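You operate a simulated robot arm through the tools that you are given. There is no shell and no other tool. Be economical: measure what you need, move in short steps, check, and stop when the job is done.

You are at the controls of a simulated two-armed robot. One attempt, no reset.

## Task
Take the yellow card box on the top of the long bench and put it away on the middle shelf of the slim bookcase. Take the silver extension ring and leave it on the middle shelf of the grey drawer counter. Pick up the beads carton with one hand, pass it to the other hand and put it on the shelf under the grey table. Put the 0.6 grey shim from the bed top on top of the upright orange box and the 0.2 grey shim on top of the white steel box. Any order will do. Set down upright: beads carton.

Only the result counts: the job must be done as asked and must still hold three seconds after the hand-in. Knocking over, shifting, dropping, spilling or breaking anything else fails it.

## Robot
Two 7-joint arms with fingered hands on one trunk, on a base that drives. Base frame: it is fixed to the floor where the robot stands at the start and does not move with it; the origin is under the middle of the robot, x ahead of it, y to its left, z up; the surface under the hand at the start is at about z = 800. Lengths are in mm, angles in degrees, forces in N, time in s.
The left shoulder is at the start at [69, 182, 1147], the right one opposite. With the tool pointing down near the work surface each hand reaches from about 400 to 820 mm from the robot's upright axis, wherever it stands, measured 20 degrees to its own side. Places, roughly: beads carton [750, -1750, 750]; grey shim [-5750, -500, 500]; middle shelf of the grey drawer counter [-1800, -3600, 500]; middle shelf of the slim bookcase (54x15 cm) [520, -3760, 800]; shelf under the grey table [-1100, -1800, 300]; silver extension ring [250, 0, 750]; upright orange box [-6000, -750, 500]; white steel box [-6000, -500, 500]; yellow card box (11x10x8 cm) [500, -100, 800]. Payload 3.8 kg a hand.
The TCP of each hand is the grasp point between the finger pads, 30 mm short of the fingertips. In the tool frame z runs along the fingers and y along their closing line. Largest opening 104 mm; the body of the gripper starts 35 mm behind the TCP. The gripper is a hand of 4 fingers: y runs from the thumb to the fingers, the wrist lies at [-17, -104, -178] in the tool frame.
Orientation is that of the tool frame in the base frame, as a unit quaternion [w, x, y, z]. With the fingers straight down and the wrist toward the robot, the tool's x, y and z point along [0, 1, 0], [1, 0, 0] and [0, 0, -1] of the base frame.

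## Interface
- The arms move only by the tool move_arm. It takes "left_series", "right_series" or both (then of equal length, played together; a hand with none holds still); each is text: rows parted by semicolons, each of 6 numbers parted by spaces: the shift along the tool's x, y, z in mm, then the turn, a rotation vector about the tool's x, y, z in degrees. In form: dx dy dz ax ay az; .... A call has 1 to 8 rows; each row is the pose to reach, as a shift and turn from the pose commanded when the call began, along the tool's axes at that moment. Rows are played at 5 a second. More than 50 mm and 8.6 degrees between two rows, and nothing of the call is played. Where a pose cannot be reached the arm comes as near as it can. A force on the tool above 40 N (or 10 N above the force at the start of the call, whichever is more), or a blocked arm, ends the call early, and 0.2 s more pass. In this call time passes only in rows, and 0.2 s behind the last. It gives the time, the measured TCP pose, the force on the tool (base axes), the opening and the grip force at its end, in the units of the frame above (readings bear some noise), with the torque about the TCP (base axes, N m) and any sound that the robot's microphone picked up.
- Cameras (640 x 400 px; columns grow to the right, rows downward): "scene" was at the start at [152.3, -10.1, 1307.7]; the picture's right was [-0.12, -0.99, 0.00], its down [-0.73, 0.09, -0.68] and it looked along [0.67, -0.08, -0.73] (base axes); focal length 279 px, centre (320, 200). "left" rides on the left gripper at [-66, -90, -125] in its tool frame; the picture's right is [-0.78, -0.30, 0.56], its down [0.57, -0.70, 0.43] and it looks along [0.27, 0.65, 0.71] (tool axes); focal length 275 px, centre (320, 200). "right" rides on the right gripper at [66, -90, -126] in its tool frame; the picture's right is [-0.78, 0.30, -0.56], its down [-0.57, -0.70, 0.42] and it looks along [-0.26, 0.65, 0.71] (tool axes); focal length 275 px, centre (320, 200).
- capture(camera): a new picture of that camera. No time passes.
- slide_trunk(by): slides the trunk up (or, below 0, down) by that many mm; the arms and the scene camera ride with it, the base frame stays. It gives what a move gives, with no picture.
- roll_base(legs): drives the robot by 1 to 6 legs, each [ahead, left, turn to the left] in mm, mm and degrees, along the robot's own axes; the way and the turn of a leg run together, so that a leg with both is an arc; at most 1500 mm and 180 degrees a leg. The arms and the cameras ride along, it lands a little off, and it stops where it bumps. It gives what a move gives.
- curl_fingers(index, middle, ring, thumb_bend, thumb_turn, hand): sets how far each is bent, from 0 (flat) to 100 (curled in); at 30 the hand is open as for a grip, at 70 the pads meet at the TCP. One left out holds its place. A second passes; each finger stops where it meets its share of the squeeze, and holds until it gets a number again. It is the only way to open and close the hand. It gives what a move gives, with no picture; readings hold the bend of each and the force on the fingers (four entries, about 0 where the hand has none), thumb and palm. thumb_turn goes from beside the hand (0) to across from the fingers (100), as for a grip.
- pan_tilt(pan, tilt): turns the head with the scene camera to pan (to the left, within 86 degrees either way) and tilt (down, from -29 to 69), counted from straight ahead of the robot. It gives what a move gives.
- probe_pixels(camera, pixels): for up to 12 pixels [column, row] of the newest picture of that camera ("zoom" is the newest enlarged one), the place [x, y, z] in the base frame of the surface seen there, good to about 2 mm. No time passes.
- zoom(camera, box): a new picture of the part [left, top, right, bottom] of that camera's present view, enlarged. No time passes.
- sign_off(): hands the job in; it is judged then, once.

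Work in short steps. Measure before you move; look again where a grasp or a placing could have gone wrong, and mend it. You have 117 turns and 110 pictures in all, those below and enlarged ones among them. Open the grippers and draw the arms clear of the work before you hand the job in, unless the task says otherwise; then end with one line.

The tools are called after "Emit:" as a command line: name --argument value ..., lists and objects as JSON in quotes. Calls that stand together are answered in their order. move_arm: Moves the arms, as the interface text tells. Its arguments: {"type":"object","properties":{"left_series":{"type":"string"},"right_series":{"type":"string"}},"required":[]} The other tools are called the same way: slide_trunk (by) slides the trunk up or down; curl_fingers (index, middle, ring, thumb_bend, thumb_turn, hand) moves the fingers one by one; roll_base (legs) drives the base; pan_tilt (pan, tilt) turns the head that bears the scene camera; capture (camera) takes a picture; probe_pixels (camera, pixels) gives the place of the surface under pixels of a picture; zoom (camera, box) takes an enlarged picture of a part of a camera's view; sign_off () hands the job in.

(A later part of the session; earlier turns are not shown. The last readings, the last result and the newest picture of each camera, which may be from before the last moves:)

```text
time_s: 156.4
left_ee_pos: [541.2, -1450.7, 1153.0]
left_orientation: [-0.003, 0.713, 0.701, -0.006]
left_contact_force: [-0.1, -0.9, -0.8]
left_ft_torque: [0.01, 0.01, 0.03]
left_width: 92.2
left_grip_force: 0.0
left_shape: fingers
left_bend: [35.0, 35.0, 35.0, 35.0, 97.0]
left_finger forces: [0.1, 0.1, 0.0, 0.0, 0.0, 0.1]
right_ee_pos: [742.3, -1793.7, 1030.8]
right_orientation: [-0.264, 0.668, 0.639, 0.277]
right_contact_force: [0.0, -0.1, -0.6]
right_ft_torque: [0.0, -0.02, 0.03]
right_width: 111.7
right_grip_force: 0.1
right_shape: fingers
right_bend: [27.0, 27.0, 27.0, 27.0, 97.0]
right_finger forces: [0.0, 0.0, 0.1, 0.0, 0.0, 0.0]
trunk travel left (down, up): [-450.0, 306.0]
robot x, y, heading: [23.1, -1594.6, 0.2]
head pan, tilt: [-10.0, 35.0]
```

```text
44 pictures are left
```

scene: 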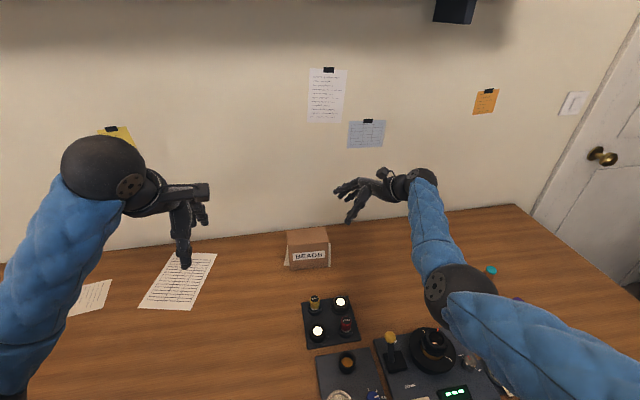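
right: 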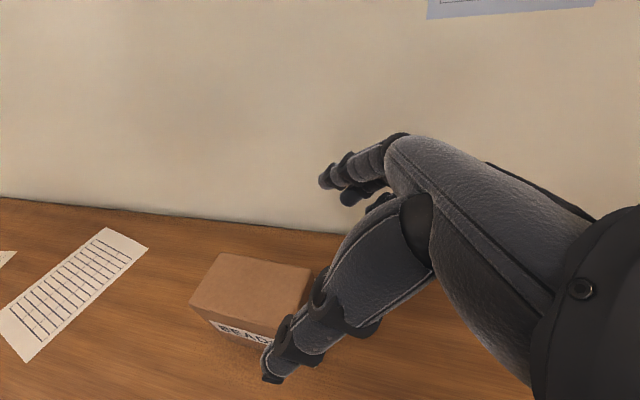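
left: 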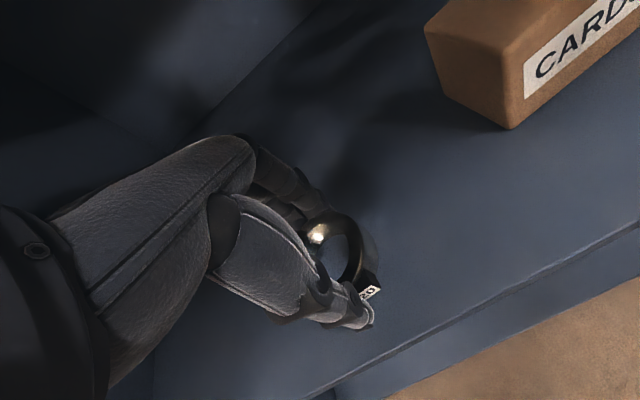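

The hand has exactly the wanted orientation. I move in along the 45° line to the grasp point at the carton's upper right corner.

Emit:
move_arm --right_series "-25 6 30 0 0 0; -53.3 12.4 62.3 0 0 0; -53.3 12.4 95 0 0 0; -53.3 12.4 120 0 0 0; -53.3 12.4 138 0 0 0; -53.3 12.4 150 0 0 0"

Emit:
zoom --camera "scene" --box '[240, 180, 440, 300]'

Emit:
capture --camera "right"

```text
time_s: 157.8
left_ee_pos: [540.4, -1450.2, 1154.1]
left_orientation: [-0.004, 0.712, 0.702, -0.006]
left_contact_force: [0.2, 1.0, 0.5]
left_ft_torque: [0.0, 0.0, 0.0]
left_width: 92.1
left_grip_force: 0.1
left_shape: fingers
left_bend: [35.0, 35.0, 35.0, 35.0, 97.0]
left_finger forces: [0.1, 0.0, 0.1, 0.1, 0.0, 0.0]
right_ee_pos: [729.4, -1723.0, 912.0]
right_orientation: [-0.264, 0.667, 0.639, 0.277]
right_contact_force: [0.8, 1.1, 2.4]
right_ft_torque: [0.04, -0.07, 0.03]
right_width: 113.2
right_grip_force: 1.1
right_shape: fingers
right_bend: [26.0, 27.0, 27.0, 27.0, 97.0]
right_finger forces: [1.8, 0.1, 0.0, 0.0, 0.1, 0.1]
right hand out of reach, approached as far as the arm can: row 2, 3, 4, 5, 6
trunk travel left (down, up): [-450.0, 306.0]
robot x, y, heading: [22.9, -1594.6, 0.1]
head pan, tilt: [-10.0, 35.0]
```

```text
3.20 times, centred on (340, 240) of scene
```

zoom: 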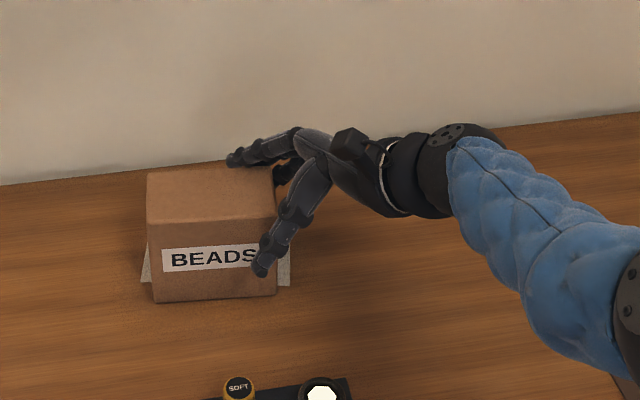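

```text
42 pictures are left
```

right: 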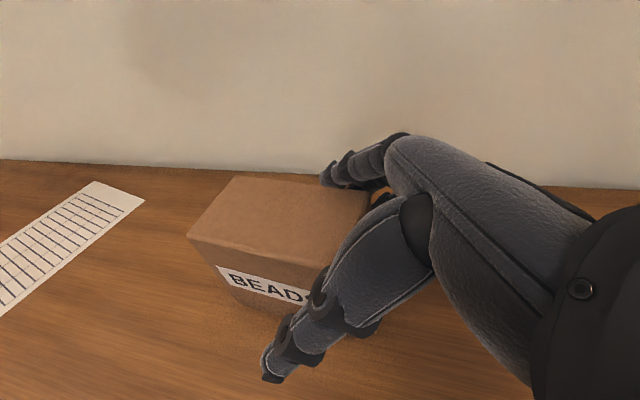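

The arm is at its reach limit, 29 mm short. I back the hand off, drive 35 mm closer and lower the trunk 80 mm.

Emit:
move_arm --right_series "10 0 -40 0 0 0; 25 0 -80 0 0 0; 45 0 -110 0 0 0"

Emit:
roll_base --legs '[[40, -20, 0]]'

Emit:
slide_trunk --by -90

```text
time_s: 158.6
left_ee_pos: [540.5, -1450.9, 1153.1]
left_orientation: [-0.004, 0.712, 0.702, -0.006]
left_contact_force: [-0.4, 0.7, -0.5]
left_ft_torque: [-0.01, -0.01, -0.02]
left_width: 92.2
left_grip_force: 0.0
left_shape: fingers
left_bend: [35.0, 35.0, 35.0, 35.0, 97.0]
left_finger forces: [0.1, 0.0, 0.0, 0.0, 0.0, 0.0]
right_ee_pos: [762.0, -1774.5, 1007.4]
right_orientation: [-0.264, 0.668, 0.639, 0.276]
right_contact_force: [-0.1, -0.1, -0.2]
right_ft_torque: [0.0, 0.0, -0.03]
right_width: 111.6
right_grip_force: 0.1
right_shape: fingers
right_bend: [27.0, 27.0, 27.0, 27.0, 97.0]
right_finger forces: [0.1, 0.0, 0.1, 0.0, 0.1, 0.0]
right hand out of reach, approached as far as the arm can: row 1, 2, 3
trunk travel left (down, up): [-450.0, 306.0]
robot x, y, heading: [25.5, -1593.9, 0.1]
head pan, tilt: [-10.0, 35.0]
```

```text
time_s: 159.5
left_ee_pos: [583.8, -1471.9, 1151.6]
left_orientation: [-0.005, 0.712, 0.702, -0.006]
left_contact_force: [0.4, -0.3, -0.4]
left_ft_torque: [0.02, 0.04, 0.0]
left_width: 91.9
left_grip_force: 0.0
left_shape: fingers
left_bend: [35.0, 35.0, 35.0, 35.0, 97.0]
left_finger forces: [0.0, 0.0, 0.0, 0.0, 0.0, 0.0]
right_ee_pos: [804.2, -1795.7, 1006.7]
right_orientation: [-0.265, 0.668, 0.638, 0.276]
right_contact_force: [-0.6, 0.0, -0.5]
right_ft_torque: [0.02, 0.03, 0.05]
right_width: 111.5
right_grip_force: 0.0
right_shape: fingers
right_bend: [27.0, 27.0, 27.0, 27.0, 97.0]
right_finger forces: [0.1, 0.1, 0.0, 0.0, 0.0, 0.1]
trunk travel left (down, up): [-450.0, 306.0]
robot x, y, heading: [66.9, -1614.7, -0.2]
head pan, tilt: [-10.0, 35.0]
```

```text
time_s: 160.7
left_ee_pos: [581.3, -1471.5, 1063.5]
left_orientation: [-0.003, 0.713, 0.701, -0.006]
left_contact_force: [0.3, -0.1, 0.2]
left_ft_torque: [-0.03, 0.01, 0.01]
left_width: 92.0
left_grip_force: 0.1
left_shape: fingers
left_bend: [35.0, 35.0, 35.0, 35.0, 97.0]
left_finger forces: [0.0, 0.0, 0.0, 0.0, 0.0, 0.0]
right_ee_pos: [807.0, -1794.3, 889.7]
right_orientation: [-0.277, 0.672, 0.635, 0.262]
right_contact_force: [0.2, -0.5, 0.4]
right_ft_torque: [0.02, 0.02, -0.02]
right_width: 111.5
right_grip_force: 0.1
right_shape: fingers
right_bend: [27.0, 27.0, 27.0, 27.0, 97.0]
right_finger forces: [0.0, 0.0, 0.0, 0.1, 0.0, 0.1]
trunk travel left (down, up): [-360.0, 396.0]
robot x, y, heading: [65.4, -1618.0, -0.2]
head pan, tilt: [-10.0, 35.0]
```

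The hand is at (807,−1794,890). I bring it to the pre-grasp point up-right of the carton and read the pose.

Emit:
move_arm --right_series "15 -18 -13 0 0 0; 30 -35 -26 0 0 0; 44 -52 -39 0 0 0"

```text
time_s: 161.5
left_ee_pos: [581.3, -1470.7, 1063.7]
left_orientation: [-0.004, 0.713, 0.701, -0.006]
left_contact_force: [-0.7, 0.3, -0.6]
left_ft_torque: [-0.01, -0.01, -0.01]
left_width: 92.1
left_grip_force: 0.0
left_shape: fingers
left_bend: [35.0, 35.0, 35.0, 35.0, 97.0]
left_finger forces: [0.0, 0.0, 0.0, 0.0, 0.1, 0.0]
right_ee_pos: [819.2, -1792.5, 933.1]
right_orientation: [-0.278, 0.672, 0.634, 0.262]
right_contact_force: [0.6, 0.9, 0.1]
right_ft_torque: [-0.01, 0.0, 0.0]
right_width: 111.5
right_grip_force: 0.1
right_shape: fingers
right_bend: [27.0, 27.0, 27.0, 27.0, 97.0]
right_finger forces: [0.0, 0.0, 0.1, 0.0, 0.1, 0.0]
right hand out of reach, approached as far as the arm can: row 1, 2, 3
trunk travel left (down, up): [-360.0, 396.0]
robot x, y, heading: [65.7, -1618.7, -0.4]
head pan, tilt: [-10.0, 35.0]
```

The arm won't come in at 45° here. I ease the tilt to about 27° (closer to straight down) and go to a new pre-grasp point.

Emit:
move_arm --right_series "4 3 10 0 -6 0; 8 6 20 0 -12 0; 13 10 30 0 -18 0"

Emit:
capture --camera "scene"

```text
time_s: 162.3
left_ee_pos: [580.5, -1470.1, 1062.8]
left_orientation: [-0.004, 0.712, 0.702, -0.006]
left_contact_force: [-0.9, 0.3, -0.7]
left_ft_torque: [0.0, 0.0, 0.02]
left_width: 92.3
left_grip_force: 0.1
left_shape: fingers
left_bend: [35.0, 35.0, 35.0, 35.0, 97.0]
left_finger forces: [0.1, 0.0, 0.1, 0.0, 0.0, 0.1]
right_ee_pos: [827.4, -1765.0, 919.2]
right_orientation: [-0.175, 0.705, 0.67, 0.154]
right_contact_force: [-0.8, 0.6, 0.2]
right_ft_torque: [-0.02, 0.03, 0.0]
right_width: 111.8
right_grip_force: 0.0
right_shape: fingers
right_bend: [27.0, 27.0, 27.0, 27.0, 97.0]
right_finger forces: [0.0, 0.0, 0.0, 0.0, 0.0, 0.0]
trunk travel left (down, up): [-360.0, 396.0]
robot x, y, heading: [62.4, -1615.6, 0.2]
head pan, tilt: [-10.0, 35.0]
```

```text
41 pictures are left
```

scene: 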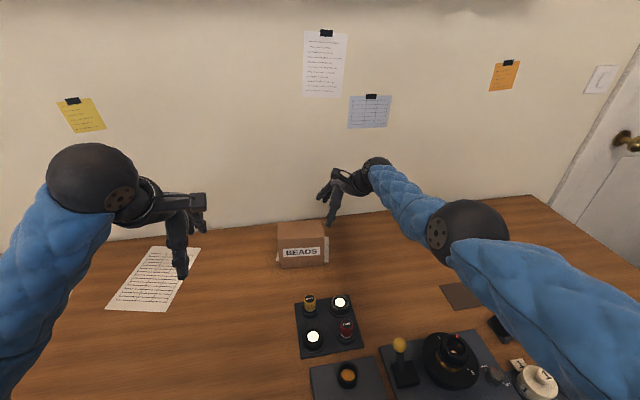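

The pose now responds properly; the hand is simply 70 mm too far ahead, so I back the base up 70 mm instead of bending the arm.

Emit:
roll_base --legs '[[-69, 5, 0]]'

Emit:
move_arm --right_series "0 0 -10 0 0 0; 0 0 -20 0 0 0"

Emit:
capture --camera "right"

```text
time_s: 163.3
left_ee_pos: [510.3, -1465.3, 1064.9]
left_orientation: [-0.003, 0.712, 0.702, -0.006]
left_contact_force: [0.0, -0.3, -0.2]
left_ft_torque: [0.03, -0.03, 0.0]
left_width: 91.9
left_grip_force: 0.1
left_shape: fingers
left_bend: [35.0, 35.0, 35.0, 35.0, 97.0]
left_finger forces: [0.0, 0.0, 0.1, 0.1, 0.0, 0.1]
right_ee_pos: [756.1, -1759.6, 920.3]
right_orientation: [-0.175, 0.705, 0.67, 0.155]
right_contact_force: [-0.5, 0.1, 0.6]
right_ft_torque: [0.01, -0.03, 0.03]
right_width: 111.4
right_grip_force: 0.0
right_shape: fingers
right_bend: [27.0, 27.0, 27.0, 27.0, 97.0]
right_finger forces: [0.1, 0.1, 0.1, 0.0, 0.0, 0.0]
trunk travel left (down, up): [-360.0, 396.0]
robot x, y, heading: [-5.2, -1605.2, -0.3]
head pan, tilt: [-10.0, 35.0]
```

```text
time_s: 163.9
left_ee_pos: [511.7, -1465.7, 1061.9]
left_orientation: [-0.004, 0.712, 0.702, -0.007]
left_contact_force: [0.3, 0.8, 0.2]
left_ft_torque: [0.02, -0.01, 0.0]
left_width: 92.2
left_grip_force: 0.0
left_shape: fingers
left_bend: [35.0, 35.0, 35.0, 35.0, 97.0]
left_finger forces: [0.0, 0.0, 0.1, 0.1, 0.1, 0.0]
right_ee_pos: [758.8, -1767.9, 935.3]
right_orientation: [-0.177, 0.704, 0.67, 0.153]
right_contact_force: [-0.5, -0.6, 0.6]
right_ft_torque: [0.01, 0.0, 0.0]
right_width: 111.5
right_grip_force: 0.1
right_shape: fingers
right_bend: [27.0, 27.0, 27.0, 27.0, 97.0]
right_finger forces: [0.0, 0.0, 0.1, 0.0, 0.0, 0.0]
trunk travel left (down, up): [-360.0, 396.0]
robot x, y, heading: [-3.4, -1614.2, -0.1]
head pan, tilt: [-10.0, 35.0]
```

```text
40 pictures are left
```

right: 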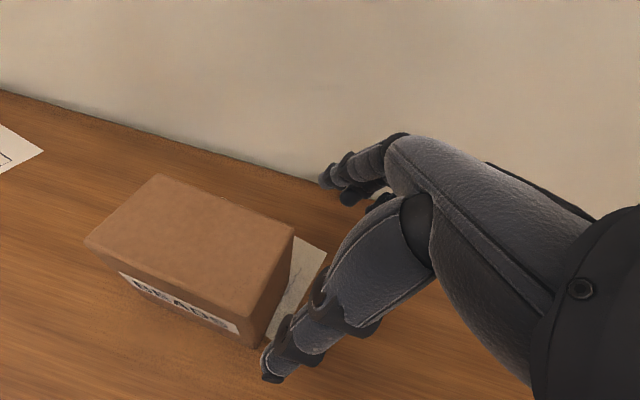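

Carton and hand line up. I go in along the tool axis to the grasp point and close.

Emit:
move_arm --right_series "18 0 10 0 0 0; 18 0 30 0 0 0; 18 0 48 0 0 0; 18 0 60 0 0 0; 18 0 68 0 0 0"

Emit:
zoom --camera "scene" --box '[240, 140, 440, 280]'

```text
time_s: 165.2
left_ee_pos: [511.8, -1465.1, 1063.1]
left_orientation: [-0.003, 0.712, 0.702, -0.006]
left_contact_force: [-0.1, -0.2, 0.1]
left_ft_torque: [-0.01, -0.03, -0.03]
left_width: 92.3
left_grip_force: 0.1
left_shape: fingers
left_bend: [35.0, 35.0, 35.0, 35.0, 97.0]
left_finger forces: [0.1, 0.0, 0.1, 0.0, 0.0, 0.0]
right_ee_pos: [749.1, -1722.3, 885.9]
right_orientation: [-0.175, 0.705, 0.67, 0.154]
right_contact_force: [0.3, -0.7, 0.8]
right_ft_torque: [-0.01, -0.03, -0.03]
right_width: 111.7
right_grip_force: 0.3
right_shape: fingers
right_bend: [27.0, 27.0, 27.0, 27.0, 97.0]
right_finger forces: [0.0, 0.0, 0.0, 0.1, 0.6, 0.1]
right hand out of reach, approached as far as the arm can: row 3, 4, 5
trunk travel left (down, up): [-360.0, 396.0]
robot x, y, heading: [-1.3, -1611.1, -0.0]
head pan, tilt: [-10.0, 35.0]
```

```text
2.86 times, centred on (340, 210) of scene
```

zoom: 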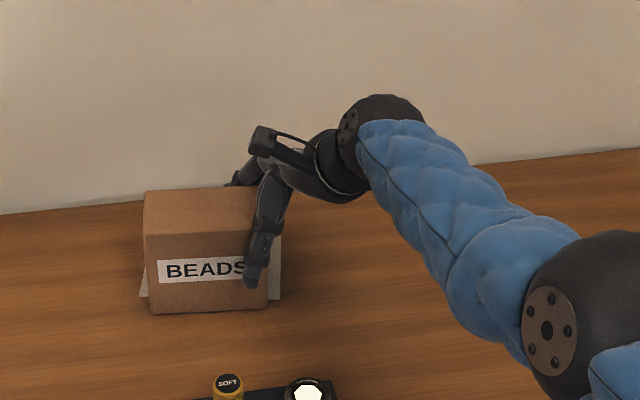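

The thumb and fingers straddle the carton. I close the right hand firmly.

Emit:
curl_fingers --hand "right" --index 60 --middle 60 --ring 60 --thumb_bend 60

Emit:
slide_trunk --by 60

Emit:
capture --camera "right"

Emit:
capture --camera "scene"

```text
time_s: 166.2
left_ee_pos: [512.1, -1465.7, 1063.7]
left_orientation: [-0.003, 0.712, 0.702, -0.007]
left_contact_force: [0.5, 0.5, 0.2]
left_ft_torque: [-0.01, 0.01, -0.03]
left_width: 92.1
left_grip_force: 0.0
left_shape: fingers
left_bend: [35.0, 35.0, 35.0, 35.0, 97.0]
left_finger forces: [0.0, 0.0, 0.0, 0.0, 0.1, 0.0]
right_ee_pos: [749.1, -1723.2, 888.2]
right_orientation: [-0.175, 0.705, 0.669, 0.155]
right_contact_force: [3.8, -0.4, 3.5]
right_ft_torque: [-0.27, -0.6, -0.04]
right_width: 75.6
right_grip_force: 40.2
right_shape: fingers
right_bend: [34.0, 47.0, 47.0, 54.0, 96.0]
right_finger forces: [22.4, 9.1, 9.5, 0.0, 40.5, 0.1]
trunk travel left (down, up): [-360.0, 396.0]
robot x, y, heading: [-7.0, -1610.1, -0.1]
head pan, tilt: [-10.0, 35.0]
```

```text
time_s: 167.2
left_ee_pos: [512.1, -1465.3, 1122.5]
left_orientation: [-0.005, 0.712, 0.702, -0.007]
left_contact_force: [0.2, 0.8, 0.9]
left_ft_torque: [0.01, 0.05, -0.01]
left_width: 91.9
left_grip_force: 0.0
left_shape: fingers
left_bend: [35.0, 35.0, 35.0, 35.0, 97.0]
left_finger forces: [0.0, 0.0, 0.0, 0.0, 0.1, 0.0]
right_ee_pos: [744.9, -1721.1, 964.6]
right_orientation: [-0.167, 0.704, 0.671, 0.162]
right_contact_force: [-0.3, 0.1, -4.3]
right_ft_torque: [-0.21, -0.02, -0.01]
right_width: 72.8
right_grip_force: 27.8
right_shape: fingers
right_bend: [35.0, 49.0, 53.0, 52.0, 96.0]
right_finger forces: [14.5, 6.8, 6.7, 0.0, 27.0, 0.0]
trunk travel left (down, up): [-420.0, 336.0]
robot x, y, heading: [-7.5, -1613.7, 0.2]
head pan, tilt: [-10.0, 35.0]
```

```text
38 pictures are left
```

right: 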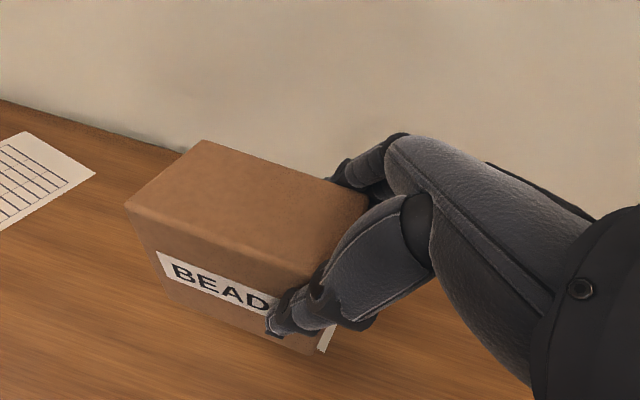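

```text
37 pictures are left
```

scene: 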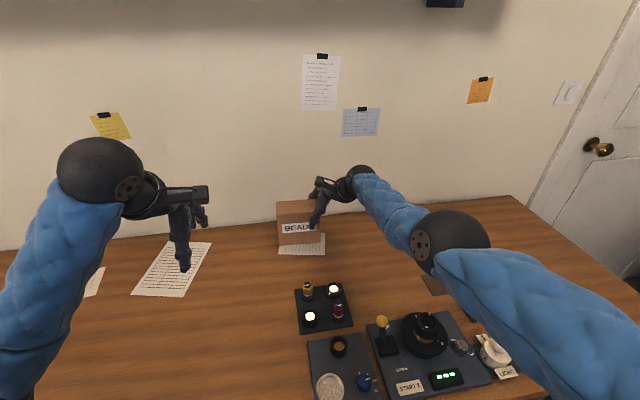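

The carton is lifted and held (27 N, ~4 N weight). I raise it, back away from the bench, and bring it toward the robot's middle for the handover.

Emit:
slide_trunk --by 60

Emit:
roll_base --legs '[[-330, 0, 0]]'

Emit:
move_arm --right_series "18 -15 -9 0 0 0; 36 -30 -18 0 0 0; 54 -50 -27 0 0 0; 70 -70 -36 0 0 0"

Emit:
capture --camera "scene"

```text
time_s: 168.2
left_ee_pos: [512.2, -1464.5, 1182.2]
left_orientation: [-0.004, 0.712, 0.702, -0.008]
left_contact_force: [0.1, 0.1, 0.2]
left_ft_torque: [0.04, -0.01, -0.04]
left_width: 91.8
left_grip_force: 0.1
left_shape: fingers
left_bend: [35.0, 35.0, 35.0, 35.0, 97.0]
left_finger forces: [0.0, 0.1, 0.0, 0.0, 0.0, 0.0]
right_ee_pos: [743.0, -1721.5, 1040.9]
right_orientation: [-0.16, 0.702, 0.673, 0.17]
right_contact_force: [0.1, 0.0, -4.4]
right_ft_torque: [-0.18, 0.0, 0.02]
right_width: 72.7
right_grip_force: 27.6
right_shape: fingers
right_bend: [35.0, 49.0, 53.0, 52.0, 96.0]
right_finger forces: [14.4, 6.9, 6.7, 0.1, 27.0, 0.0]
trunk travel left (down, up): [-480.0, 276.0]
robot x, y, heading: [-6.2, -1610.9, -0.0]
head pan, tilt: [-10.0, 35.0]
```

```text
time_s: 170.3
left_ee_pos: [180.4, -1466.1, 1182.5]
left_orientation: [-0.004, 0.712, 0.702, -0.006]
left_contact_force: [0.5, 0.2, -0.1]
left_ft_torque: [-0.03, -0.04, 0.0]
left_width: 92.1
left_grip_force: 0.0
left_shape: fingers
left_bend: [35.0, 35.0, 35.0, 35.0, 97.0]
left_finger forces: [0.1, 0.1, 0.0, 0.0, 0.0, 0.1]
right_ee_pos: [410.6, -1720.1, 1042.3]
right_orientation: [-0.159, 0.701, 0.673, 0.171]
right_contact_force: [-1.9, -0.3, -4.6]
right_ft_torque: [-0.23, 0.0, 0.0]
right_width: 72.7
right_grip_force: 26.8
right_shape: fingers
right_bend: [35.0, 49.0, 53.0, 52.0, 96.0]
right_finger forces: [14.5, 6.8, 6.6, 0.0, 26.9, 0.0]
trunk travel left (down, up): [-480.0, 276.0]
robot x, y, heading: [-332.7, -1612.1, 0.1]
head pan, tilt: [-10.0, 35.0]
```

```text
time_s: 171.3
left_ee_pos: [181.8, -1463.3, 1183.0]
left_orientation: [-0.003, 0.712, 0.702, -0.006]
left_contact_force: [-0.2, 0.0, 0.1]
left_ft_torque: [-0.03, -0.02, -0.02]
left_width: 92.1
left_grip_force: 0.0
left_shape: fingers
left_bend: [35.0, 35.0, 35.0, 35.0, 97.0]
left_finger forces: [0.1, 0.0, 0.0, 0.0, 0.0, 0.1]
right_ee_pos: [413.0, -1659.0, 1100.9]
right_orientation: [-0.159, 0.702, 0.673, 0.17]
right_contact_force: [0.0, -0.1, -4.6]
right_ft_torque: [-0.23, 0.01, 0.02]
right_width: 72.8
right_grip_force: 27.5
right_shape: fingers
right_bend: [36.0, 49.0, 53.0, 52.0, 96.0]
right_finger forces: [14.5, 6.7, 7.0, 0.0, 26.7, 0.0]
right hand out of reach, approached as far as the arm can: row 1, 2, 3, 4
trunk travel left (down, up): [-480.0, 276.0]
robot x, y, heading: [-335.9, -1610.0, -0.1]
head pan, tilt: [-10.0, 35.0]
```

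```text
36 pictures are left
```

scene: 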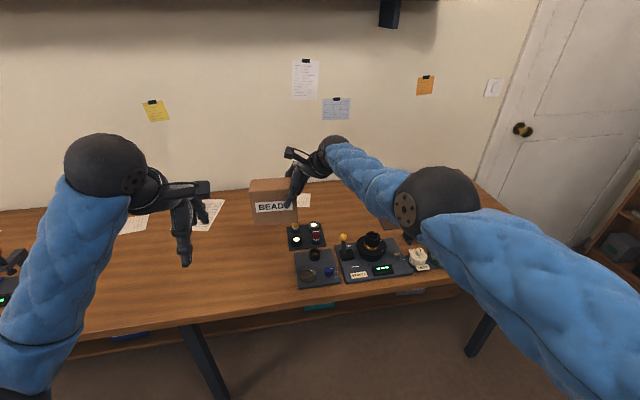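

I measure the held carton's pose in the scene view at (272,200).

Emit:
zoom --camera "scene" --box '[230, 130, 350, 240]'

Emit:
probe_pixels --camera "scene" --pixels '[[252, 185], [288, 182], [254, 194], [256, 222], [285, 220], [254, 205], [272, 182], [270, 215]]'

```text
3.64 times, centred on (290, 185) of scene
```

zoom: 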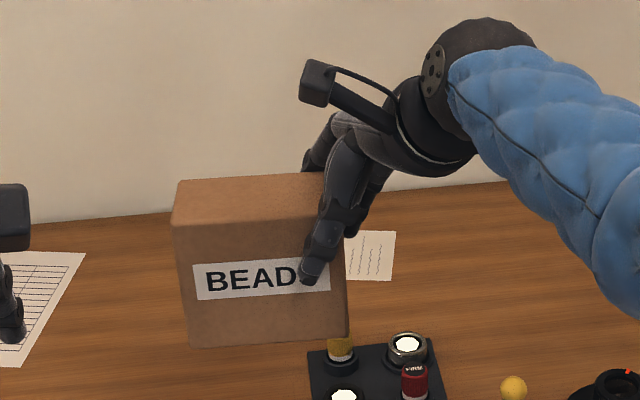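

```text
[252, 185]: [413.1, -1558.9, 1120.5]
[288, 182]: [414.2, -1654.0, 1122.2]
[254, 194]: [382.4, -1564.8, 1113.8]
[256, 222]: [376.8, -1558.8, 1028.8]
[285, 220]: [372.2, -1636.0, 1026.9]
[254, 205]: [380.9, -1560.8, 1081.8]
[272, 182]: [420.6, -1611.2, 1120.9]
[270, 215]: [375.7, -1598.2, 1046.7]
```

The carton's top is at z≈1122, it spans y −1556…−1674 with centre x≈411. I open the left hand and bring it, tilted 27° the other way, to above its left corner.

Emit:
curl_fingers --hand "left" --index 26 --middle 26 --ring 26 --thumb_bend 26

Emit:
move_arm --left_series "0 45 0 0 -5 0; 0 90 0 0 -10 0; 0 135 0 0 -15 0; 0 180 0 0 -20 0; -8 225 0 0 -27 0; -40 230 5 0 -27 0; -68 230 9 0 -27 0"

Emit:
capture --camera "left"

Emit:
zoom --camera "scene" --box '[160, 80, 360, 250]'

```text
time_s: 172.3
left_ee_pos: [181.4, -1464.4, 1184.7]
left_orientation: [-0.004, 0.712, 0.702, -0.006]
left_contact_force: [-0.1, -0.5, -1.0]
left_ft_torque: [0.02, -0.01, -0.01]
left_width: 113.1
left_grip_force: 0.0
left_shape: fingers
left_bend: [26.0, 26.0, 26.0, 26.0, 97.0]
left_finger forces: [0.0, 0.0, 0.0, 0.0, 0.0, 0.1]
right_ee_pos: [412.2, -1658.7, 1099.5]
right_orientation: [-0.159, 0.701, 0.674, 0.17]
right_contact_force: [-0.2, -0.3, -4.5]
right_ft_torque: [-0.19, 0.02, 0.01]
right_width: 72.5
right_grip_force: 27.6
right_shape: fingers
right_bend: [36.0, 49.0, 53.0, 52.0, 96.0]
right_finger forces: [14.4, 6.7, 7.0, 0.0, 26.6, 0.1]
trunk travel left (down, up): [-480.0, 276.0]
robot x, y, heading: [-335.4, -1609.0, 0.0]
head pan, tilt: [-10.0, 35.0]
```

```text
time_s: 173.9
left_ee_pos: [409.2, -1539.1, 1171.2]
left_orientation: [0.16, 0.691, 0.684, -0.171]
left_contact_force: [1.3, -0.2, -0.2]
left_ft_torque: [-0.01, -0.01, -0.02]
left_width: 113.5
left_grip_force: 0.1
left_shape: fingers
left_bend: [26.0, 26.0, 26.0, 26.0, 97.0]
left_finger forces: [0.0, 0.1, 0.0, 0.1, 0.1, 0.0]
right_ee_pos: [412.1, -1660.1, 1098.3]
right_orientation: [-0.16, 0.701, 0.674, 0.17]
right_contact_force: [0.4, 0.4, -4.9]
right_ft_torque: [-0.22, 0.01, -0.01]
right_width: 72.7
right_grip_force: 27.5
right_shape: fingers
right_bend: [36.0, 49.0, 53.0, 52.0, 96.0]
right_finger forces: [14.4, 6.7, 7.1, 0.0, 26.6, 0.0]
trunk travel left (down, up): [-480.0, 276.0]
robot x, y, heading: [-331.4, -1612.8, -0.1]
head pan, tilt: [-10.0, 35.0]
```

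```text
34 pictures are left
```

left: 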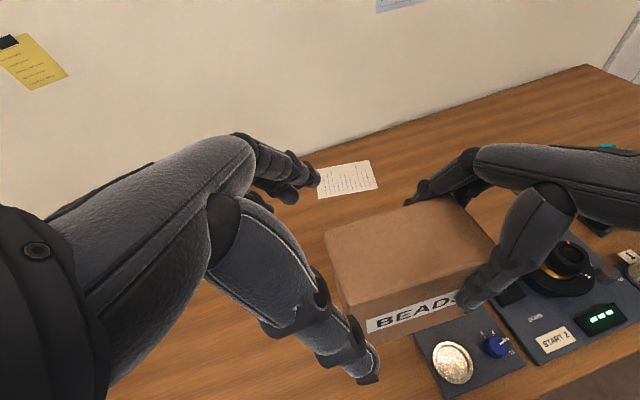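

```text
2.35 times, centred on (260, 165) of scene
```

zoom: 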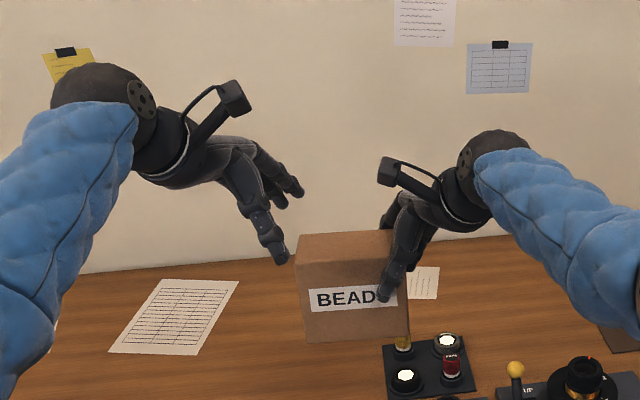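

Everything lines up symmetrically. I move the left hand in 85 mm along its axis to the carton's left corner.

Emit:
move_arm --left_series "3 2 30 0 0 0; 3 2 55 0 0 0; 3 2 70 0 0 0; 3 2 78 0 0 0; 3 2 84 0 0 0"

Emit:
zoom --camera "scene" --box '[160, 80, 360, 250]'

Emit:
capture --camera "left"

```text
time_s: 175.1
left_ee_pos: [404.6, -1570.4, 1099.6]
left_orientation: [0.161, 0.691, 0.684, -0.171]
left_contact_force: [2.3, 1.4, 2.2]
left_ft_torque: [-0.03, -0.09, 0.13]
left_width: 115.1
left_grip_force: 1.9
left_shape: fingers
left_bend: [25.0, 26.0, 26.0, 26.0, 97.0]
left_finger forces: [3.2, 0.1, 0.0, 0.1, 0.0, 0.0]
left hand out of reach, approached as far as the arm can: row 3, 4, 5
right_ee_pos: [410.6, -1660.6, 1099.7]
right_orientation: [-0.16, 0.702, 0.673, 0.169]
right_contact_force: [-1.8, -1.8, -6.9]
right_ft_torque: [-0.43, 0.06, 0.16]
right_width: 72.6
right_grip_force: 27.6
right_shape: fingers
right_bend: [36.0, 50.0, 53.0, 51.0, 97.0]
right_finger forces: [12.8, 6.5, 9.3, 0.0, 25.9, 0.0]
trunk travel left (down, up): [-480.0, 276.0]
robot x, y, heading: [-332.7, -1610.1, 0.1]
head pan, tilt: [-10.0, 35.0]
```

```text
2.35 times, centred on (260, 165) of scene
```

zoom: 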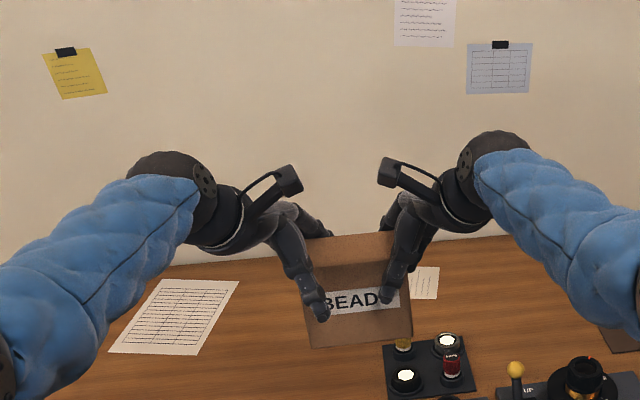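

```text
31 pictures are left
```

left: 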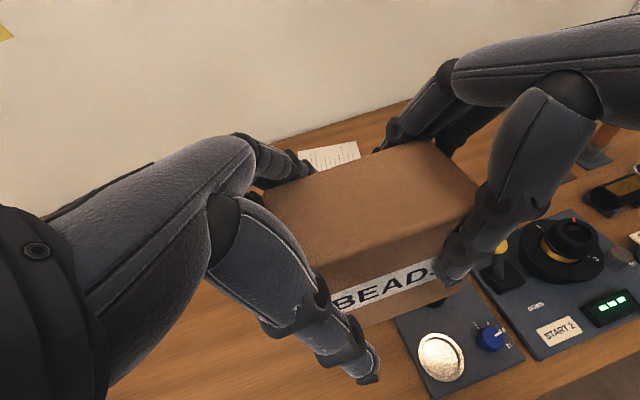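

The left hand straddles the left corner. I close it, then release the right hand.

Emit:
curl_fingers --hand "left" --index 60 --middle 60 --ring 60 --thumb_bend 60

```text
time_s: 176.1
left_ee_pos: [404.0, -1569.1, 1099.5]
left_orientation: [0.16, 0.691, 0.684, -0.172]
left_contact_force: [10.8, 10.9, 0.0]
left_ft_torque: [0.22, -0.43, 0.48]
left_width: 72.8
left_grip_force: 29.9
left_shape: fingers
left_bend: [35.0, 48.0, 49.0, 49.0, 96.0]
left_finger forces: [17.0, 8.8, 10.7, 0.0, 24.0, 0.0]
right_ee_pos: [412.3, -1660.2, 1100.5]
right_orientation: [-0.159, 0.701, 0.674, 0.17]
right_contact_force: [-12.1, -10.1, -0.5]
right_ft_torque: [-0.04, 0.4, 0.66]
right_width: 73.2
right_grip_force: 24.8
right_shape: fingers
right_bend: [40.0, 51.0, 54.0, 49.0, 100.0]
right_finger forces: [8.9, 5.1, 5.0, 0.0, 29.6, 0.0]
trunk travel left (down, up): [-480.0, 276.0]
robot x, y, heading: [-333.1, -1609.6, 0.2]
head pan, tilt: [-10.0, 35.0]
```

The left hand grips with 24–36 N. I open the right hand and withdraw it along its own axis.

Emit:
curl_fingers --hand "right" --index 24 --middle 24 --ring 24 --thumb_bend 24

Emit:
move_arm --right_series "0 0 -25 0 0 0; 0 0 -50 0 0 0; 0 0 -85 0 0 0; -40 0 -95 0 0 0; -80 0 -95 0 0 0; -120 0 -80 0 0 0"

Emit:
capture --camera "left"

Emit:
probe_pixels --camera "left" --pixels '[[400, 200], [440, 170], [340, 220], [460, 210], [420, 290], [370, 280]]'

```text
time_s: 177.1
left_ee_pos: [403.4, -1570.7, 1099.1]
left_orientation: [0.16, 0.691, 0.683, -0.173]
left_contact_force: [0.8, 0.3, 0.5]
left_ft_torque: [0.24, -0.03, 0.01]
left_width: 73.0
left_grip_force: 27.7
left_shape: fingers
left_bend: [38.0, 49.0, 51.0, 49.0, 95.0]
left_finger forces: [12.0, 7.1, 8.3, 0.0, 27.5, 0.0]
right_ee_pos: [412.4, -1658.9, 1100.6]
right_orientation: [-0.16, 0.702, 0.673, 0.17]
right_contact_force: [-0.3, 1.0, -0.7]
right_ft_torque: [0.01, 0.02, -0.04]
right_width: 118.1
right_grip_force: 0.2
right_shape: fingers
right_bend: [24.0, 24.0, 24.0, 24.0, 97.0]
right_finger forces: [0.0, 0.0, 0.1, 0.0, 0.3, 0.1]
trunk travel left (down, up): [-480.0, 276.0]
robot x, y, heading: [-333.1, -1612.0, -0.0]
head pan, tilt: [-10.0, 35.0]
```

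```text
time_s: 178.5
left_ee_pos: [404.6, -1571.1, 1099.1]
left_orientation: [0.159, 0.691, 0.684, -0.172]
left_contact_force: [0.8, -0.3, -0.6]
left_ft_torque: [0.19, 0.0, -0.04]
left_width: 73.1
left_grip_force: 27.0
left_shape: fingers
left_bend: [38.0, 49.0, 51.0, 49.0, 95.0]
left_finger forces: [12.0, 7.2, 7.9, 0.1, 27.5, 0.0]
right_ee_pos: [422.5, -1806.1, 1111.4]
right_orientation: [-0.16, 0.701, 0.674, 0.17]
right_contact_force: [0.0, 0.3, 0.5]
right_ft_torque: [-0.01, 0.01, 0.01]
right_width: 117.9
right_grip_force: 0.1
right_shape: fingers
right_bend: [24.0, 24.0, 24.0, 24.0, 97.0]
right_finger forces: [0.0, 0.1, 0.1, 0.0, 0.0, 0.0]
right hand out of reach, approached as far as the arm can: row 1, 2, 3, 4, 5, 6
trunk travel left (down, up): [-480.0, 276.0]
robot x, y, heading: [-336.9, -1610.6, 0.2]
head pan, tilt: [-10.0, 35.0]
```

```text
30 pictures are left
```

left: 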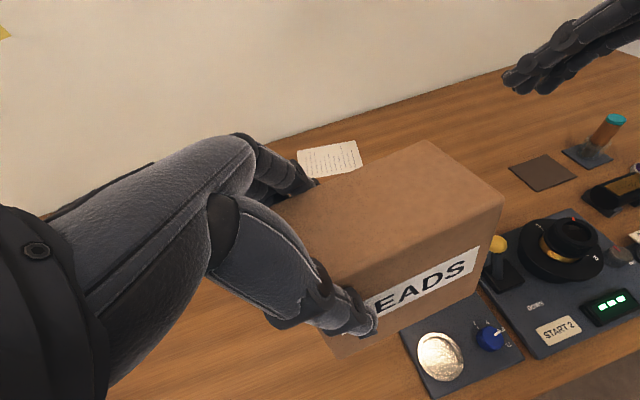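

```text
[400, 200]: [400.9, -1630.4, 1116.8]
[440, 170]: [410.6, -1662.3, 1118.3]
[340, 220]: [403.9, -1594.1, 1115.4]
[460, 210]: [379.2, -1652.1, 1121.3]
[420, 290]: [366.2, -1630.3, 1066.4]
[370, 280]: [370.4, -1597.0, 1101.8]
```

The left hand alone now holds the carton upright (top level at z≈1118, bottom 91 below the TCP). I retract the right arm to its side pose.

Emit:
move_arm --right_series "-25 -30 0 0 -5 0; -50 -60 0 0 -10 0; -75 -92 0 0 -16 0; -100 -125 0 0 -22 0; -122 -160 0 0 -27 0; -140 -198 -5 0 -27 0; -155 -240 -10 0 -27 0; -170 -280 -15 0 -27 0"

Emit:
roll_base --legs '[[0, 0, 179.9], [-170, 190, 0]]'

Emit:
pan_tilt --pan -10 --tilt 45

Emit:
capture --camera "scene"

```text
time_s: 180.3
left_ee_pos: [403.5, -1571.8, 1099.0]
left_orientation: [0.16, 0.691, 0.684, -0.172]
left_contact_force: [0.5, -1.1, -0.1]
left_ft_torque: [0.22, 0.0, 0.01]
left_width: 72.9
left_grip_force: 27.8
left_shape: fingers
left_bend: [38.0, 49.0, 51.0, 49.0, 95.0]
left_finger forces: [11.9, 7.2, 7.9, 0.0, 27.5, 0.0]
right_ee_pos: [376.6, -2021.9, 986.8]
right_orientation: [0.001, 0.722, 0.692, 0.001]
right_contact_force: [0.8, 0.2, -0.1]
right_ft_torque: [0.0, -0.01, -0.01]
right_width: 118.0
right_grip_force: 0.0
right_shape: fingers
right_bend: [24.0, 24.0, 24.0, 24.0, 97.0]
right_finger forces: [0.0, 0.1, 0.0, 0.0, 0.0, 0.0]
right hand out of reach, approached as far as the arm can: row 1, 2, 3, 4, 5, 6, 7, 8
trunk travel left (down, up): [-480.0, 276.0]
robot x, y, heading: [-335.4, -1611.7, 0.2]
head pan, tilt: [-10.0, 35.0]
```

```text
time_s: 189.5
left_ee_pos: [-905.7, -1846.9, 1099.7]
left_orientation: [0.171, -0.687, 0.688, 0.161]
left_contact_force: [0.1, 0.8, -0.1]
left_ft_torque: [-0.22, 0.03, 0.03]
left_width: 71.6
left_grip_force: 24.5
left_shape: fingers
left_bend: [39.0, 50.0, 52.0, 49.0, 95.0]
left_finger forces: [10.3, 6.4, 8.1, 0.0, 23.8, 0.0]
right_ee_pos: [-883.0, -1395.9, 988.9]
right_orientation: [-0.001, -0.695, 0.719, 0.001]
right_contact_force: [1.0, 0.3, -0.9]
right_ft_torque: [0.0, 0.02, -0.04]
right_width: 117.8
right_grip_force: 0.1
right_shape: fingers
right_bend: [24.0, 24.0, 24.0, 24.0, 97.0]
right_finger forces: [0.1, 0.0, 0.1, 0.0, 0.1, 0.0]
trunk travel left (down, up): [-480.0, 276.0]
robot x, y, heading: [-169.3, -1798.5, -179.4]
head pan, tilt: [-10.0, 35.0]
```

```text
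time_s: 190.2
left_ee_pos: [-905.4, -1845.3, 1098.8]
left_orientation: [0.172, -0.687, 0.687, 0.161]
left_contact_force: [-0.5, 0.0, 0.8]
left_ft_torque: [-0.22, 0.02, -0.01]
left_width: 71.3
left_grip_force: 24.9
left_shape: fingers
left_bend: [39.0, 50.0, 52.0, 49.0, 95.0]
left_finger forces: [10.5, 6.5, 8.1, 0.0, 23.8, 0.0]
right_ee_pos: [-883.4, -1395.4, 987.1]
right_orientation: [-0.001, -0.696, 0.718, 0.001]
right_contact_force: [0.2, 0.2, 0.1]
right_ft_torque: [-0.01, 0.01, 0.0]
right_width: 118.2
right_grip_force: 0.1
right_shape: fingers
right_bend: [24.0, 24.0, 24.0, 24.0, 97.0]
right_finger forces: [0.1, 0.0, 0.0, 0.1, 0.1, 0.0]
trunk travel left (down, up): [-480.0, 276.0]
robot x, y, heading: [-169.1, -1799.0, -179.4]
head pan, tilt: [-10.0, 45.0]
```

```text
29 pictures are left
```

scene: 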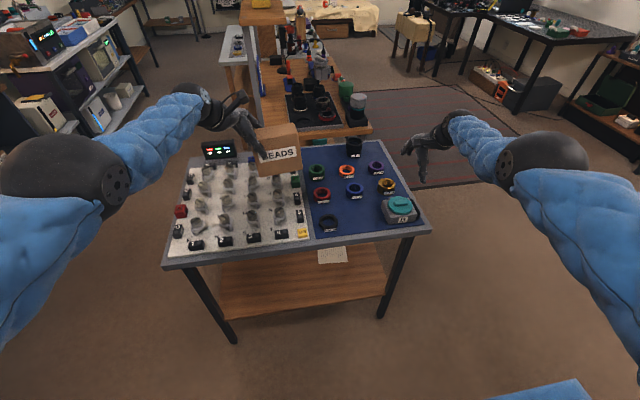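

The shelf is visible under the table between the front legs. I probe its front edge, extent and the table's corners.

Emit:
probe_pixels --camera "scene" --pixels '[[166, 263], [428, 230], [405, 145], [228, 312], [384, 292], [300, 300], [300, 275], [260, 265], [332, 256], [232, 330], [380, 310], [280, 285]]'

```text
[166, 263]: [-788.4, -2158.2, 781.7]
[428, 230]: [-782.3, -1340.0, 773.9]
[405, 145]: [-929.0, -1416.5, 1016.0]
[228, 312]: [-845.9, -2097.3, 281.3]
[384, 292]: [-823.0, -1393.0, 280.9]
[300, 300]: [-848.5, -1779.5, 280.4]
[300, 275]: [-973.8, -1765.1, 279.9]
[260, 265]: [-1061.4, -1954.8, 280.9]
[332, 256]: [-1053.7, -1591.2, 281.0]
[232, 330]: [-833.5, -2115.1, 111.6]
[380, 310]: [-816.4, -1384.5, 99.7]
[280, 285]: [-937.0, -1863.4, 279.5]
```

The table's front edge is x≈−785 and the shelf starts near x≈−825, top z≈280. I back up to clear the table and retract the right hand up and back.

Emit:
roll_base --legs '[[-205, 0, -0.6]]'

Emit:
move_arm --right_series "0 -20 -35 0 0 0; 0 -45 -70 0 0 0; 0 -75 -105 0 0 0; 0 -110 -130 0 0 0; 0 -150 -150 0 0 0; 0 -192 -165 0 0 0; 0 -235 -170 0 0 0; 0 -262 -170 0 0 0"

```text
time_s: 191.8
left_ee_pos: [-703.5, -1833.5, 1099.4]
left_orientation: [0.173, -0.681, 0.694, 0.159]
left_contact_force: [0.1, 0.4, -3.4]
left_ft_torque: [-0.18, 0.02, 0.01]
left_width: 71.2
left_grip_force: 24.1
left_shape: fingers
left_bend: [39.0, 50.0, 52.0, 49.0, 95.0]
left_finger forces: [10.5, 6.5, 8.0, 0.1, 23.8, 0.0]
right_ee_pos: [-674.1, -1383.8, 988.1]
right_orientation: [-0.002, -0.69, 0.723, 0.001]
right_contact_force: [1.0, 0.3, -0.1]
right_ft_torque: [-0.01, 0.02, -0.02]
right_width: 118.0
right_grip_force: 0.1
right_shape: fingers
right_bend: [24.0, 24.0, 24.0, 24.0, 97.0]
right_finger forces: [0.0, 0.0, 0.0, 0.1, 0.1, 0.0]
trunk travel left (down, up): [-480.0, 276.0]
robot x, y, heading: [31.5, -1800.1, 179.7]
head pan, tilt: [-10.0, 45.0]
```

```text
time_s: 193.6
left_ee_pos: [-703.2, -1833.9, 1099.8]
left_orientation: [0.173, -0.681, 0.693, 0.159]
left_contact_force: [0.3, 0.1, -4.8]
left_ft_torque: [-0.2, -0.02, 0.01]
left_width: 70.9
left_grip_force: 24.1
left_shape: fingers
left_bend: [39.0, 50.0, 52.0, 49.0, 95.0]
left_finger forces: [10.4, 6.5, 8.1, 0.1, 23.6, 0.1]
right_ee_pos: [-668.6, -1303.7, 1162.3]
right_orientation: [-0.001, -0.69, 0.724, 0.001]
right_contact_force: [-0.1, 0.5, 0.0]
right_ft_torque: [0.01, 0.03, 0.01]
right_width: 118.2
right_grip_force: 0.1
right_shape: fingers
right_bend: [24.0, 24.0, 24.0, 24.0, 97.0]
right_finger forces: [0.0, 0.0, 0.0, 0.1, 0.0, 0.0]
right hand out of reach, approached as far as the arm can: row 1, 2, 3, 4, 5, 6, 7, 8
trunk travel left (down, up): [-480.0, 276.0]
robot x, y, heading: [33.3, -1799.0, 179.8]
head pan, tilt: [-10.0, 45.0]
```

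The right hand can't come back but is now out to the side at y≈−1304. If I shift the base 130 mm to the right, it will pass outside the table. Then I lower the trunk with the carton in front of the table.

Emit:
roll_base --legs '[[0, -130, 0]]'

Emit:
slide_trunk --by -475

Emit:
move_arm --left_series "20 1 40 0 0 0; 40 1 80 0 0 0; 62 2 122 0 0 0; 82 3 162 0 0 0; 98 3 192 0 0 0"

Emit:
capture --camera "scene"

```text
time_s: 194.9
left_ee_pos: [-702.4, -1703.7, 1099.4]
left_orientation: [0.172, -0.681, 0.694, 0.158]
left_contact_force: [-0.7, -0.1, -4.5]
left_ft_torque: [-0.23, 0.02, -0.01]
left_width: 71.3
left_grip_force: 24.8
left_shape: fingers
left_bend: [39.0, 50.0, 52.0, 49.0, 95.0]
left_finger forces: [10.6, 6.5, 8.0, 0.0, 23.7, 0.0]
right_ee_pos: [-665.4, -1174.1, 1163.3]
right_orientation: [-0.002, -0.69, 0.724, 0.001]
right_contact_force: [-0.2, 0.6, 0.1]
right_ft_torque: [-0.03, -0.01, -0.02]
right_width: 118.2
right_grip_force: 0.0
right_shape: fingers
right_bend: [24.0, 24.0, 24.0, 24.0, 97.0]
right_finger forces: [0.1, 0.0, 0.1, 0.0, 0.0, 0.0]
trunk travel left (down, up): [-480.0, 276.0]
robot x, y, heading: [37.0, -1669.6, 179.6]
head pan, tilt: [-10.0, 45.0]
```

```text
refused: -475 is not a number from -400 to 400
```

```text
time_s: 196.1
left_ee_pos: [-658.7, -1713.4, 933.3]
left_orientation: [0.172, -0.682, 0.693, 0.159]
left_contact_force: [-1.0, -0.2, -5.3]
left_ft_torque: [-0.23, 0.05, 0.02]
left_width: 72.0
left_grip_force: 25.1
left_shape: fingers
left_bend: [38.0, 50.0, 54.0, 49.0, 96.0]
left_finger forces: [12.1, 6.6, 9.8, 0.0, 22.7, 0.0]
left hand out of reach, approached as far as the arm can: row 1, 2, 3, 4, 5
right_ee_pos: [-666.3, -1174.7, 1164.3]
right_orientation: [-0.001, -0.69, 0.724, 0.001]
right_contact_force: [-0.4, 0.3, 0.0]
right_ft_torque: [-0.01, 0.01, 0.0]
right_width: 117.9
right_grip_force: 0.0
right_shape: fingers
right_bend: [24.0, 24.0, 24.0, 24.0, 97.0]
right_finger forces: [0.1, 0.0, 0.0, 0.0, 0.0, 0.0]
trunk travel left (down, up): [-480.0, 276.0]
robot x, y, heading: [35.1, -1669.6, 179.6]
head pan, tilt: [-10.0, 45.0]
```

```text
28 pictures are left
```

scene: 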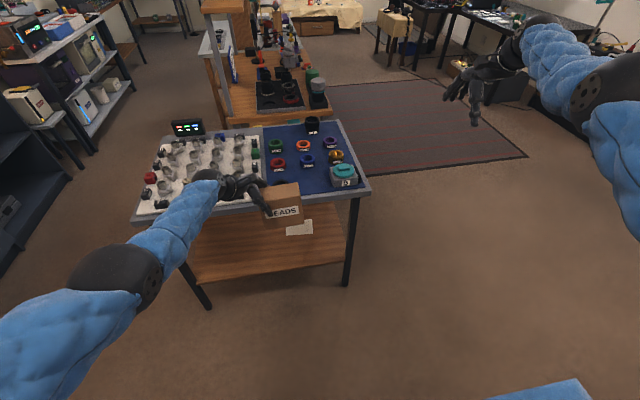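

The trunk takes at most 400 per call, so I lower it in two parts; the carton stays in front of the table.

Emit:
slide_trunk --by -400

Emit:
slide_trunk --by -78

Emit:
pan_tilt --pan 0 --tilt 35

Emit:
capture --camera "scene"

```text
time_s: 199.9
left_ee_pos: [-656.5, -1712.2, 533.0]
left_orientation: [0.172, -0.682, 0.693, 0.16]
left_contact_force: [-0.4, -0.2, -4.5]
left_ft_torque: [-0.21, -0.01, -0.04]
left_width: 71.8
left_grip_force: 24.9
left_shape: fingers
left_bend: [38.0, 50.0, 54.0, 49.0, 96.0]
left_finger forces: [11.8, 6.7, 9.5, 0.0, 22.4, 0.1]
right_ee_pos: [-695.8, -1174.4, 539.9]
right_orientation: [0.122, -0.681, 0.713, -0.117]
right_contact_force: [0.1, -0.2, -0.5]
right_ft_torque: [-0.03, -0.03, 0.02]
right_width: 118.0
right_grip_force: 0.2
right_shape: fingers
right_bend: [24.0, 24.0, 24.0, 24.0, 97.0]
right_finger forces: [0.1, 0.0, 0.1, 0.1, 0.0, 0.0]
trunk travel left (down, up): [-80.0, 676.0]
robot x, y, heading: [33.7, -1672.6, 179.6]
head pan, tilt: [-10.0, 45.0]
```

```text
time_s: 201.1
left_ee_pos: [-657.6, -1712.4, 455.6]
left_orientation: [0.172, -0.682, 0.693, 0.16]
left_contact_force: [-0.2, 0.6, -3.6]
left_ft_torque: [-0.25, 0.05, 0.01]
left_width: 71.7
left_grip_force: 25.3
left_shape: fingers
left_bend: [38.0, 50.0, 54.0, 49.0, 96.0]
left_finger forces: [12.0, 6.6, 9.6, 0.1, 22.3, 0.0]
right_ee_pos: [-689.2, -1173.9, 400.6]
right_orientation: [0.16, -0.672, 0.706, -0.156]
right_contact_force: [1.1, 0.3, -0.7]
right_ft_torque: [0.0, 0.0, -0.02]
right_width: 118.0
right_grip_force: 0.1
right_shape: fingers
right_bend: [24.0, 24.0, 24.0, 24.0, 97.0]
right_finger forces: [0.0, 0.0, 0.0, 0.0, 0.0, 0.0]
trunk travel left (down, up): [-2.0, 754.0]
robot x, y, heading: [33.4, -1666.7, 179.4]
head pan, tilt: [-10.0, 45.0]
```

```text
time_s: 201.8
left_ee_pos: [-657.2, -1712.0, 455.9]
left_orientation: [0.173, -0.682, 0.693, 0.158]
left_contact_force: [0.3, 0.3, -5.0]
left_ft_torque: [-0.19, 0.02, -0.02]
left_width: 71.9
left_grip_force: 24.6
left_shape: fingers
left_bend: [38.0, 50.0, 54.0, 49.0, 96.0]
left_finger forces: [11.8, 6.5, 9.6, 0.0, 22.4, 0.0]
right_ee_pos: [-688.9, -1174.1, 399.9]
right_orientation: [0.161, -0.672, 0.705, -0.157]
right_contact_force: [-0.1, 0.0, 0.5]
right_ft_torque: [-0.02, -0.04, -0.01]
right_width: 117.8
right_grip_force: 0.0
right_shape: fingers
right_bend: [24.0, 24.0, 24.0, 24.0, 97.0]
right_finger forces: [0.0, 0.0, 0.0, 0.0, 0.0, 0.0]
trunk travel left (down, up): [-2.0, 754.0]
robot x, y, heading: [35.6, -1670.1, 179.8]
head pan, tilt: [0.0, 35.0]
```

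```text
27 pictures are left
```

scene: 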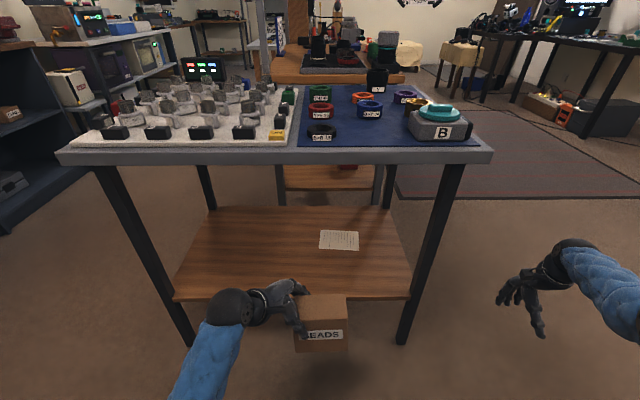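

The carton (bottom z≈365) is in front of the shelf and the right hand passes clear of the leg. I drive 235 mm ahead.

Emit:
roll_base --legs '[[235, 0, 0]]'

Emit:
capture --camera "scene"

Emit:
capture --camera "left"

Emit:
probe_pixels --camera "left" --pixels '[[400, 200], [440, 170], [340, 220], [460, 210], [420, 290], [480, 250], [470, 350]]'

```text
time_s: 203.6
left_ee_pos: [-896.8, -1707.2, 453.6]
left_orientation: [0.173, -0.68, 0.695, 0.158]
left_contact_force: [-0.1, 0.2, -4.3]
left_ft_torque: [-0.2, 0.0, -0.02]
left_width: 71.8
left_grip_force: 25.3
left_shape: fingers
left_bend: [38.0, 50.0, 54.0, 49.0, 96.0]
left_finger forces: [11.9, 6.5, 9.7, 0.0, 22.3, 0.0]
right_ee_pos: [-927.1, -1169.2, 399.1]
right_orientation: [0.16, -0.671, 0.707, -0.157]
right_contact_force: [0.3, -0.8, 0.4]
right_ft_torque: [0.03, -0.02, 0.0]
right_width: 118.1
right_grip_force: 0.1
right_shape: fingers
right_bend: [24.0, 24.0, 24.0, 24.0, 97.0]
right_finger forces: [0.0, 0.0, 0.0, 0.1, 0.0, 0.1]
trunk travel left (down, up): [-2.0, 754.0]
robot x, y, heading: [-208.2, -1671.7, 179.4]
head pan, tilt: [0.0, 35.0]
```

```text
26 pictures are left
```

scene: 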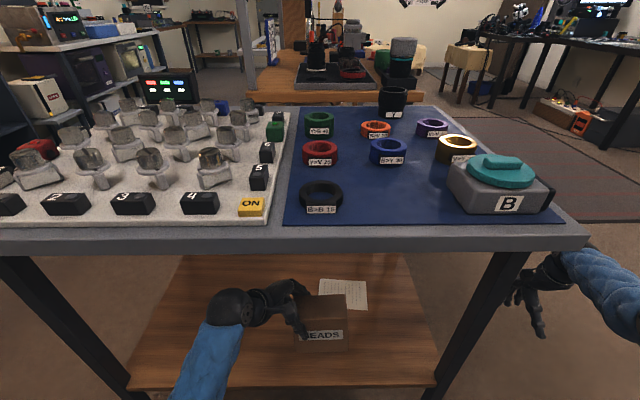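

```text
25 pictures are left
```

left: 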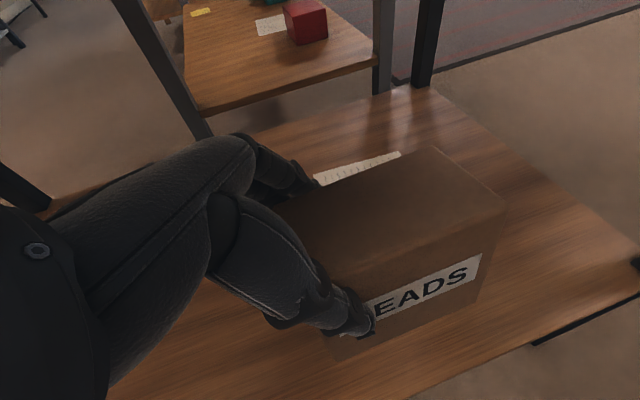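

```text
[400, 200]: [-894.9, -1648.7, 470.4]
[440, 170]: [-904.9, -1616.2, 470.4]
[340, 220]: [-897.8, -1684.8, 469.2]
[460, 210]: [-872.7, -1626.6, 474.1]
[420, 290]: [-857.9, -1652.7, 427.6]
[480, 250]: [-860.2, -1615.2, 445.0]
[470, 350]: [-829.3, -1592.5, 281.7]
```

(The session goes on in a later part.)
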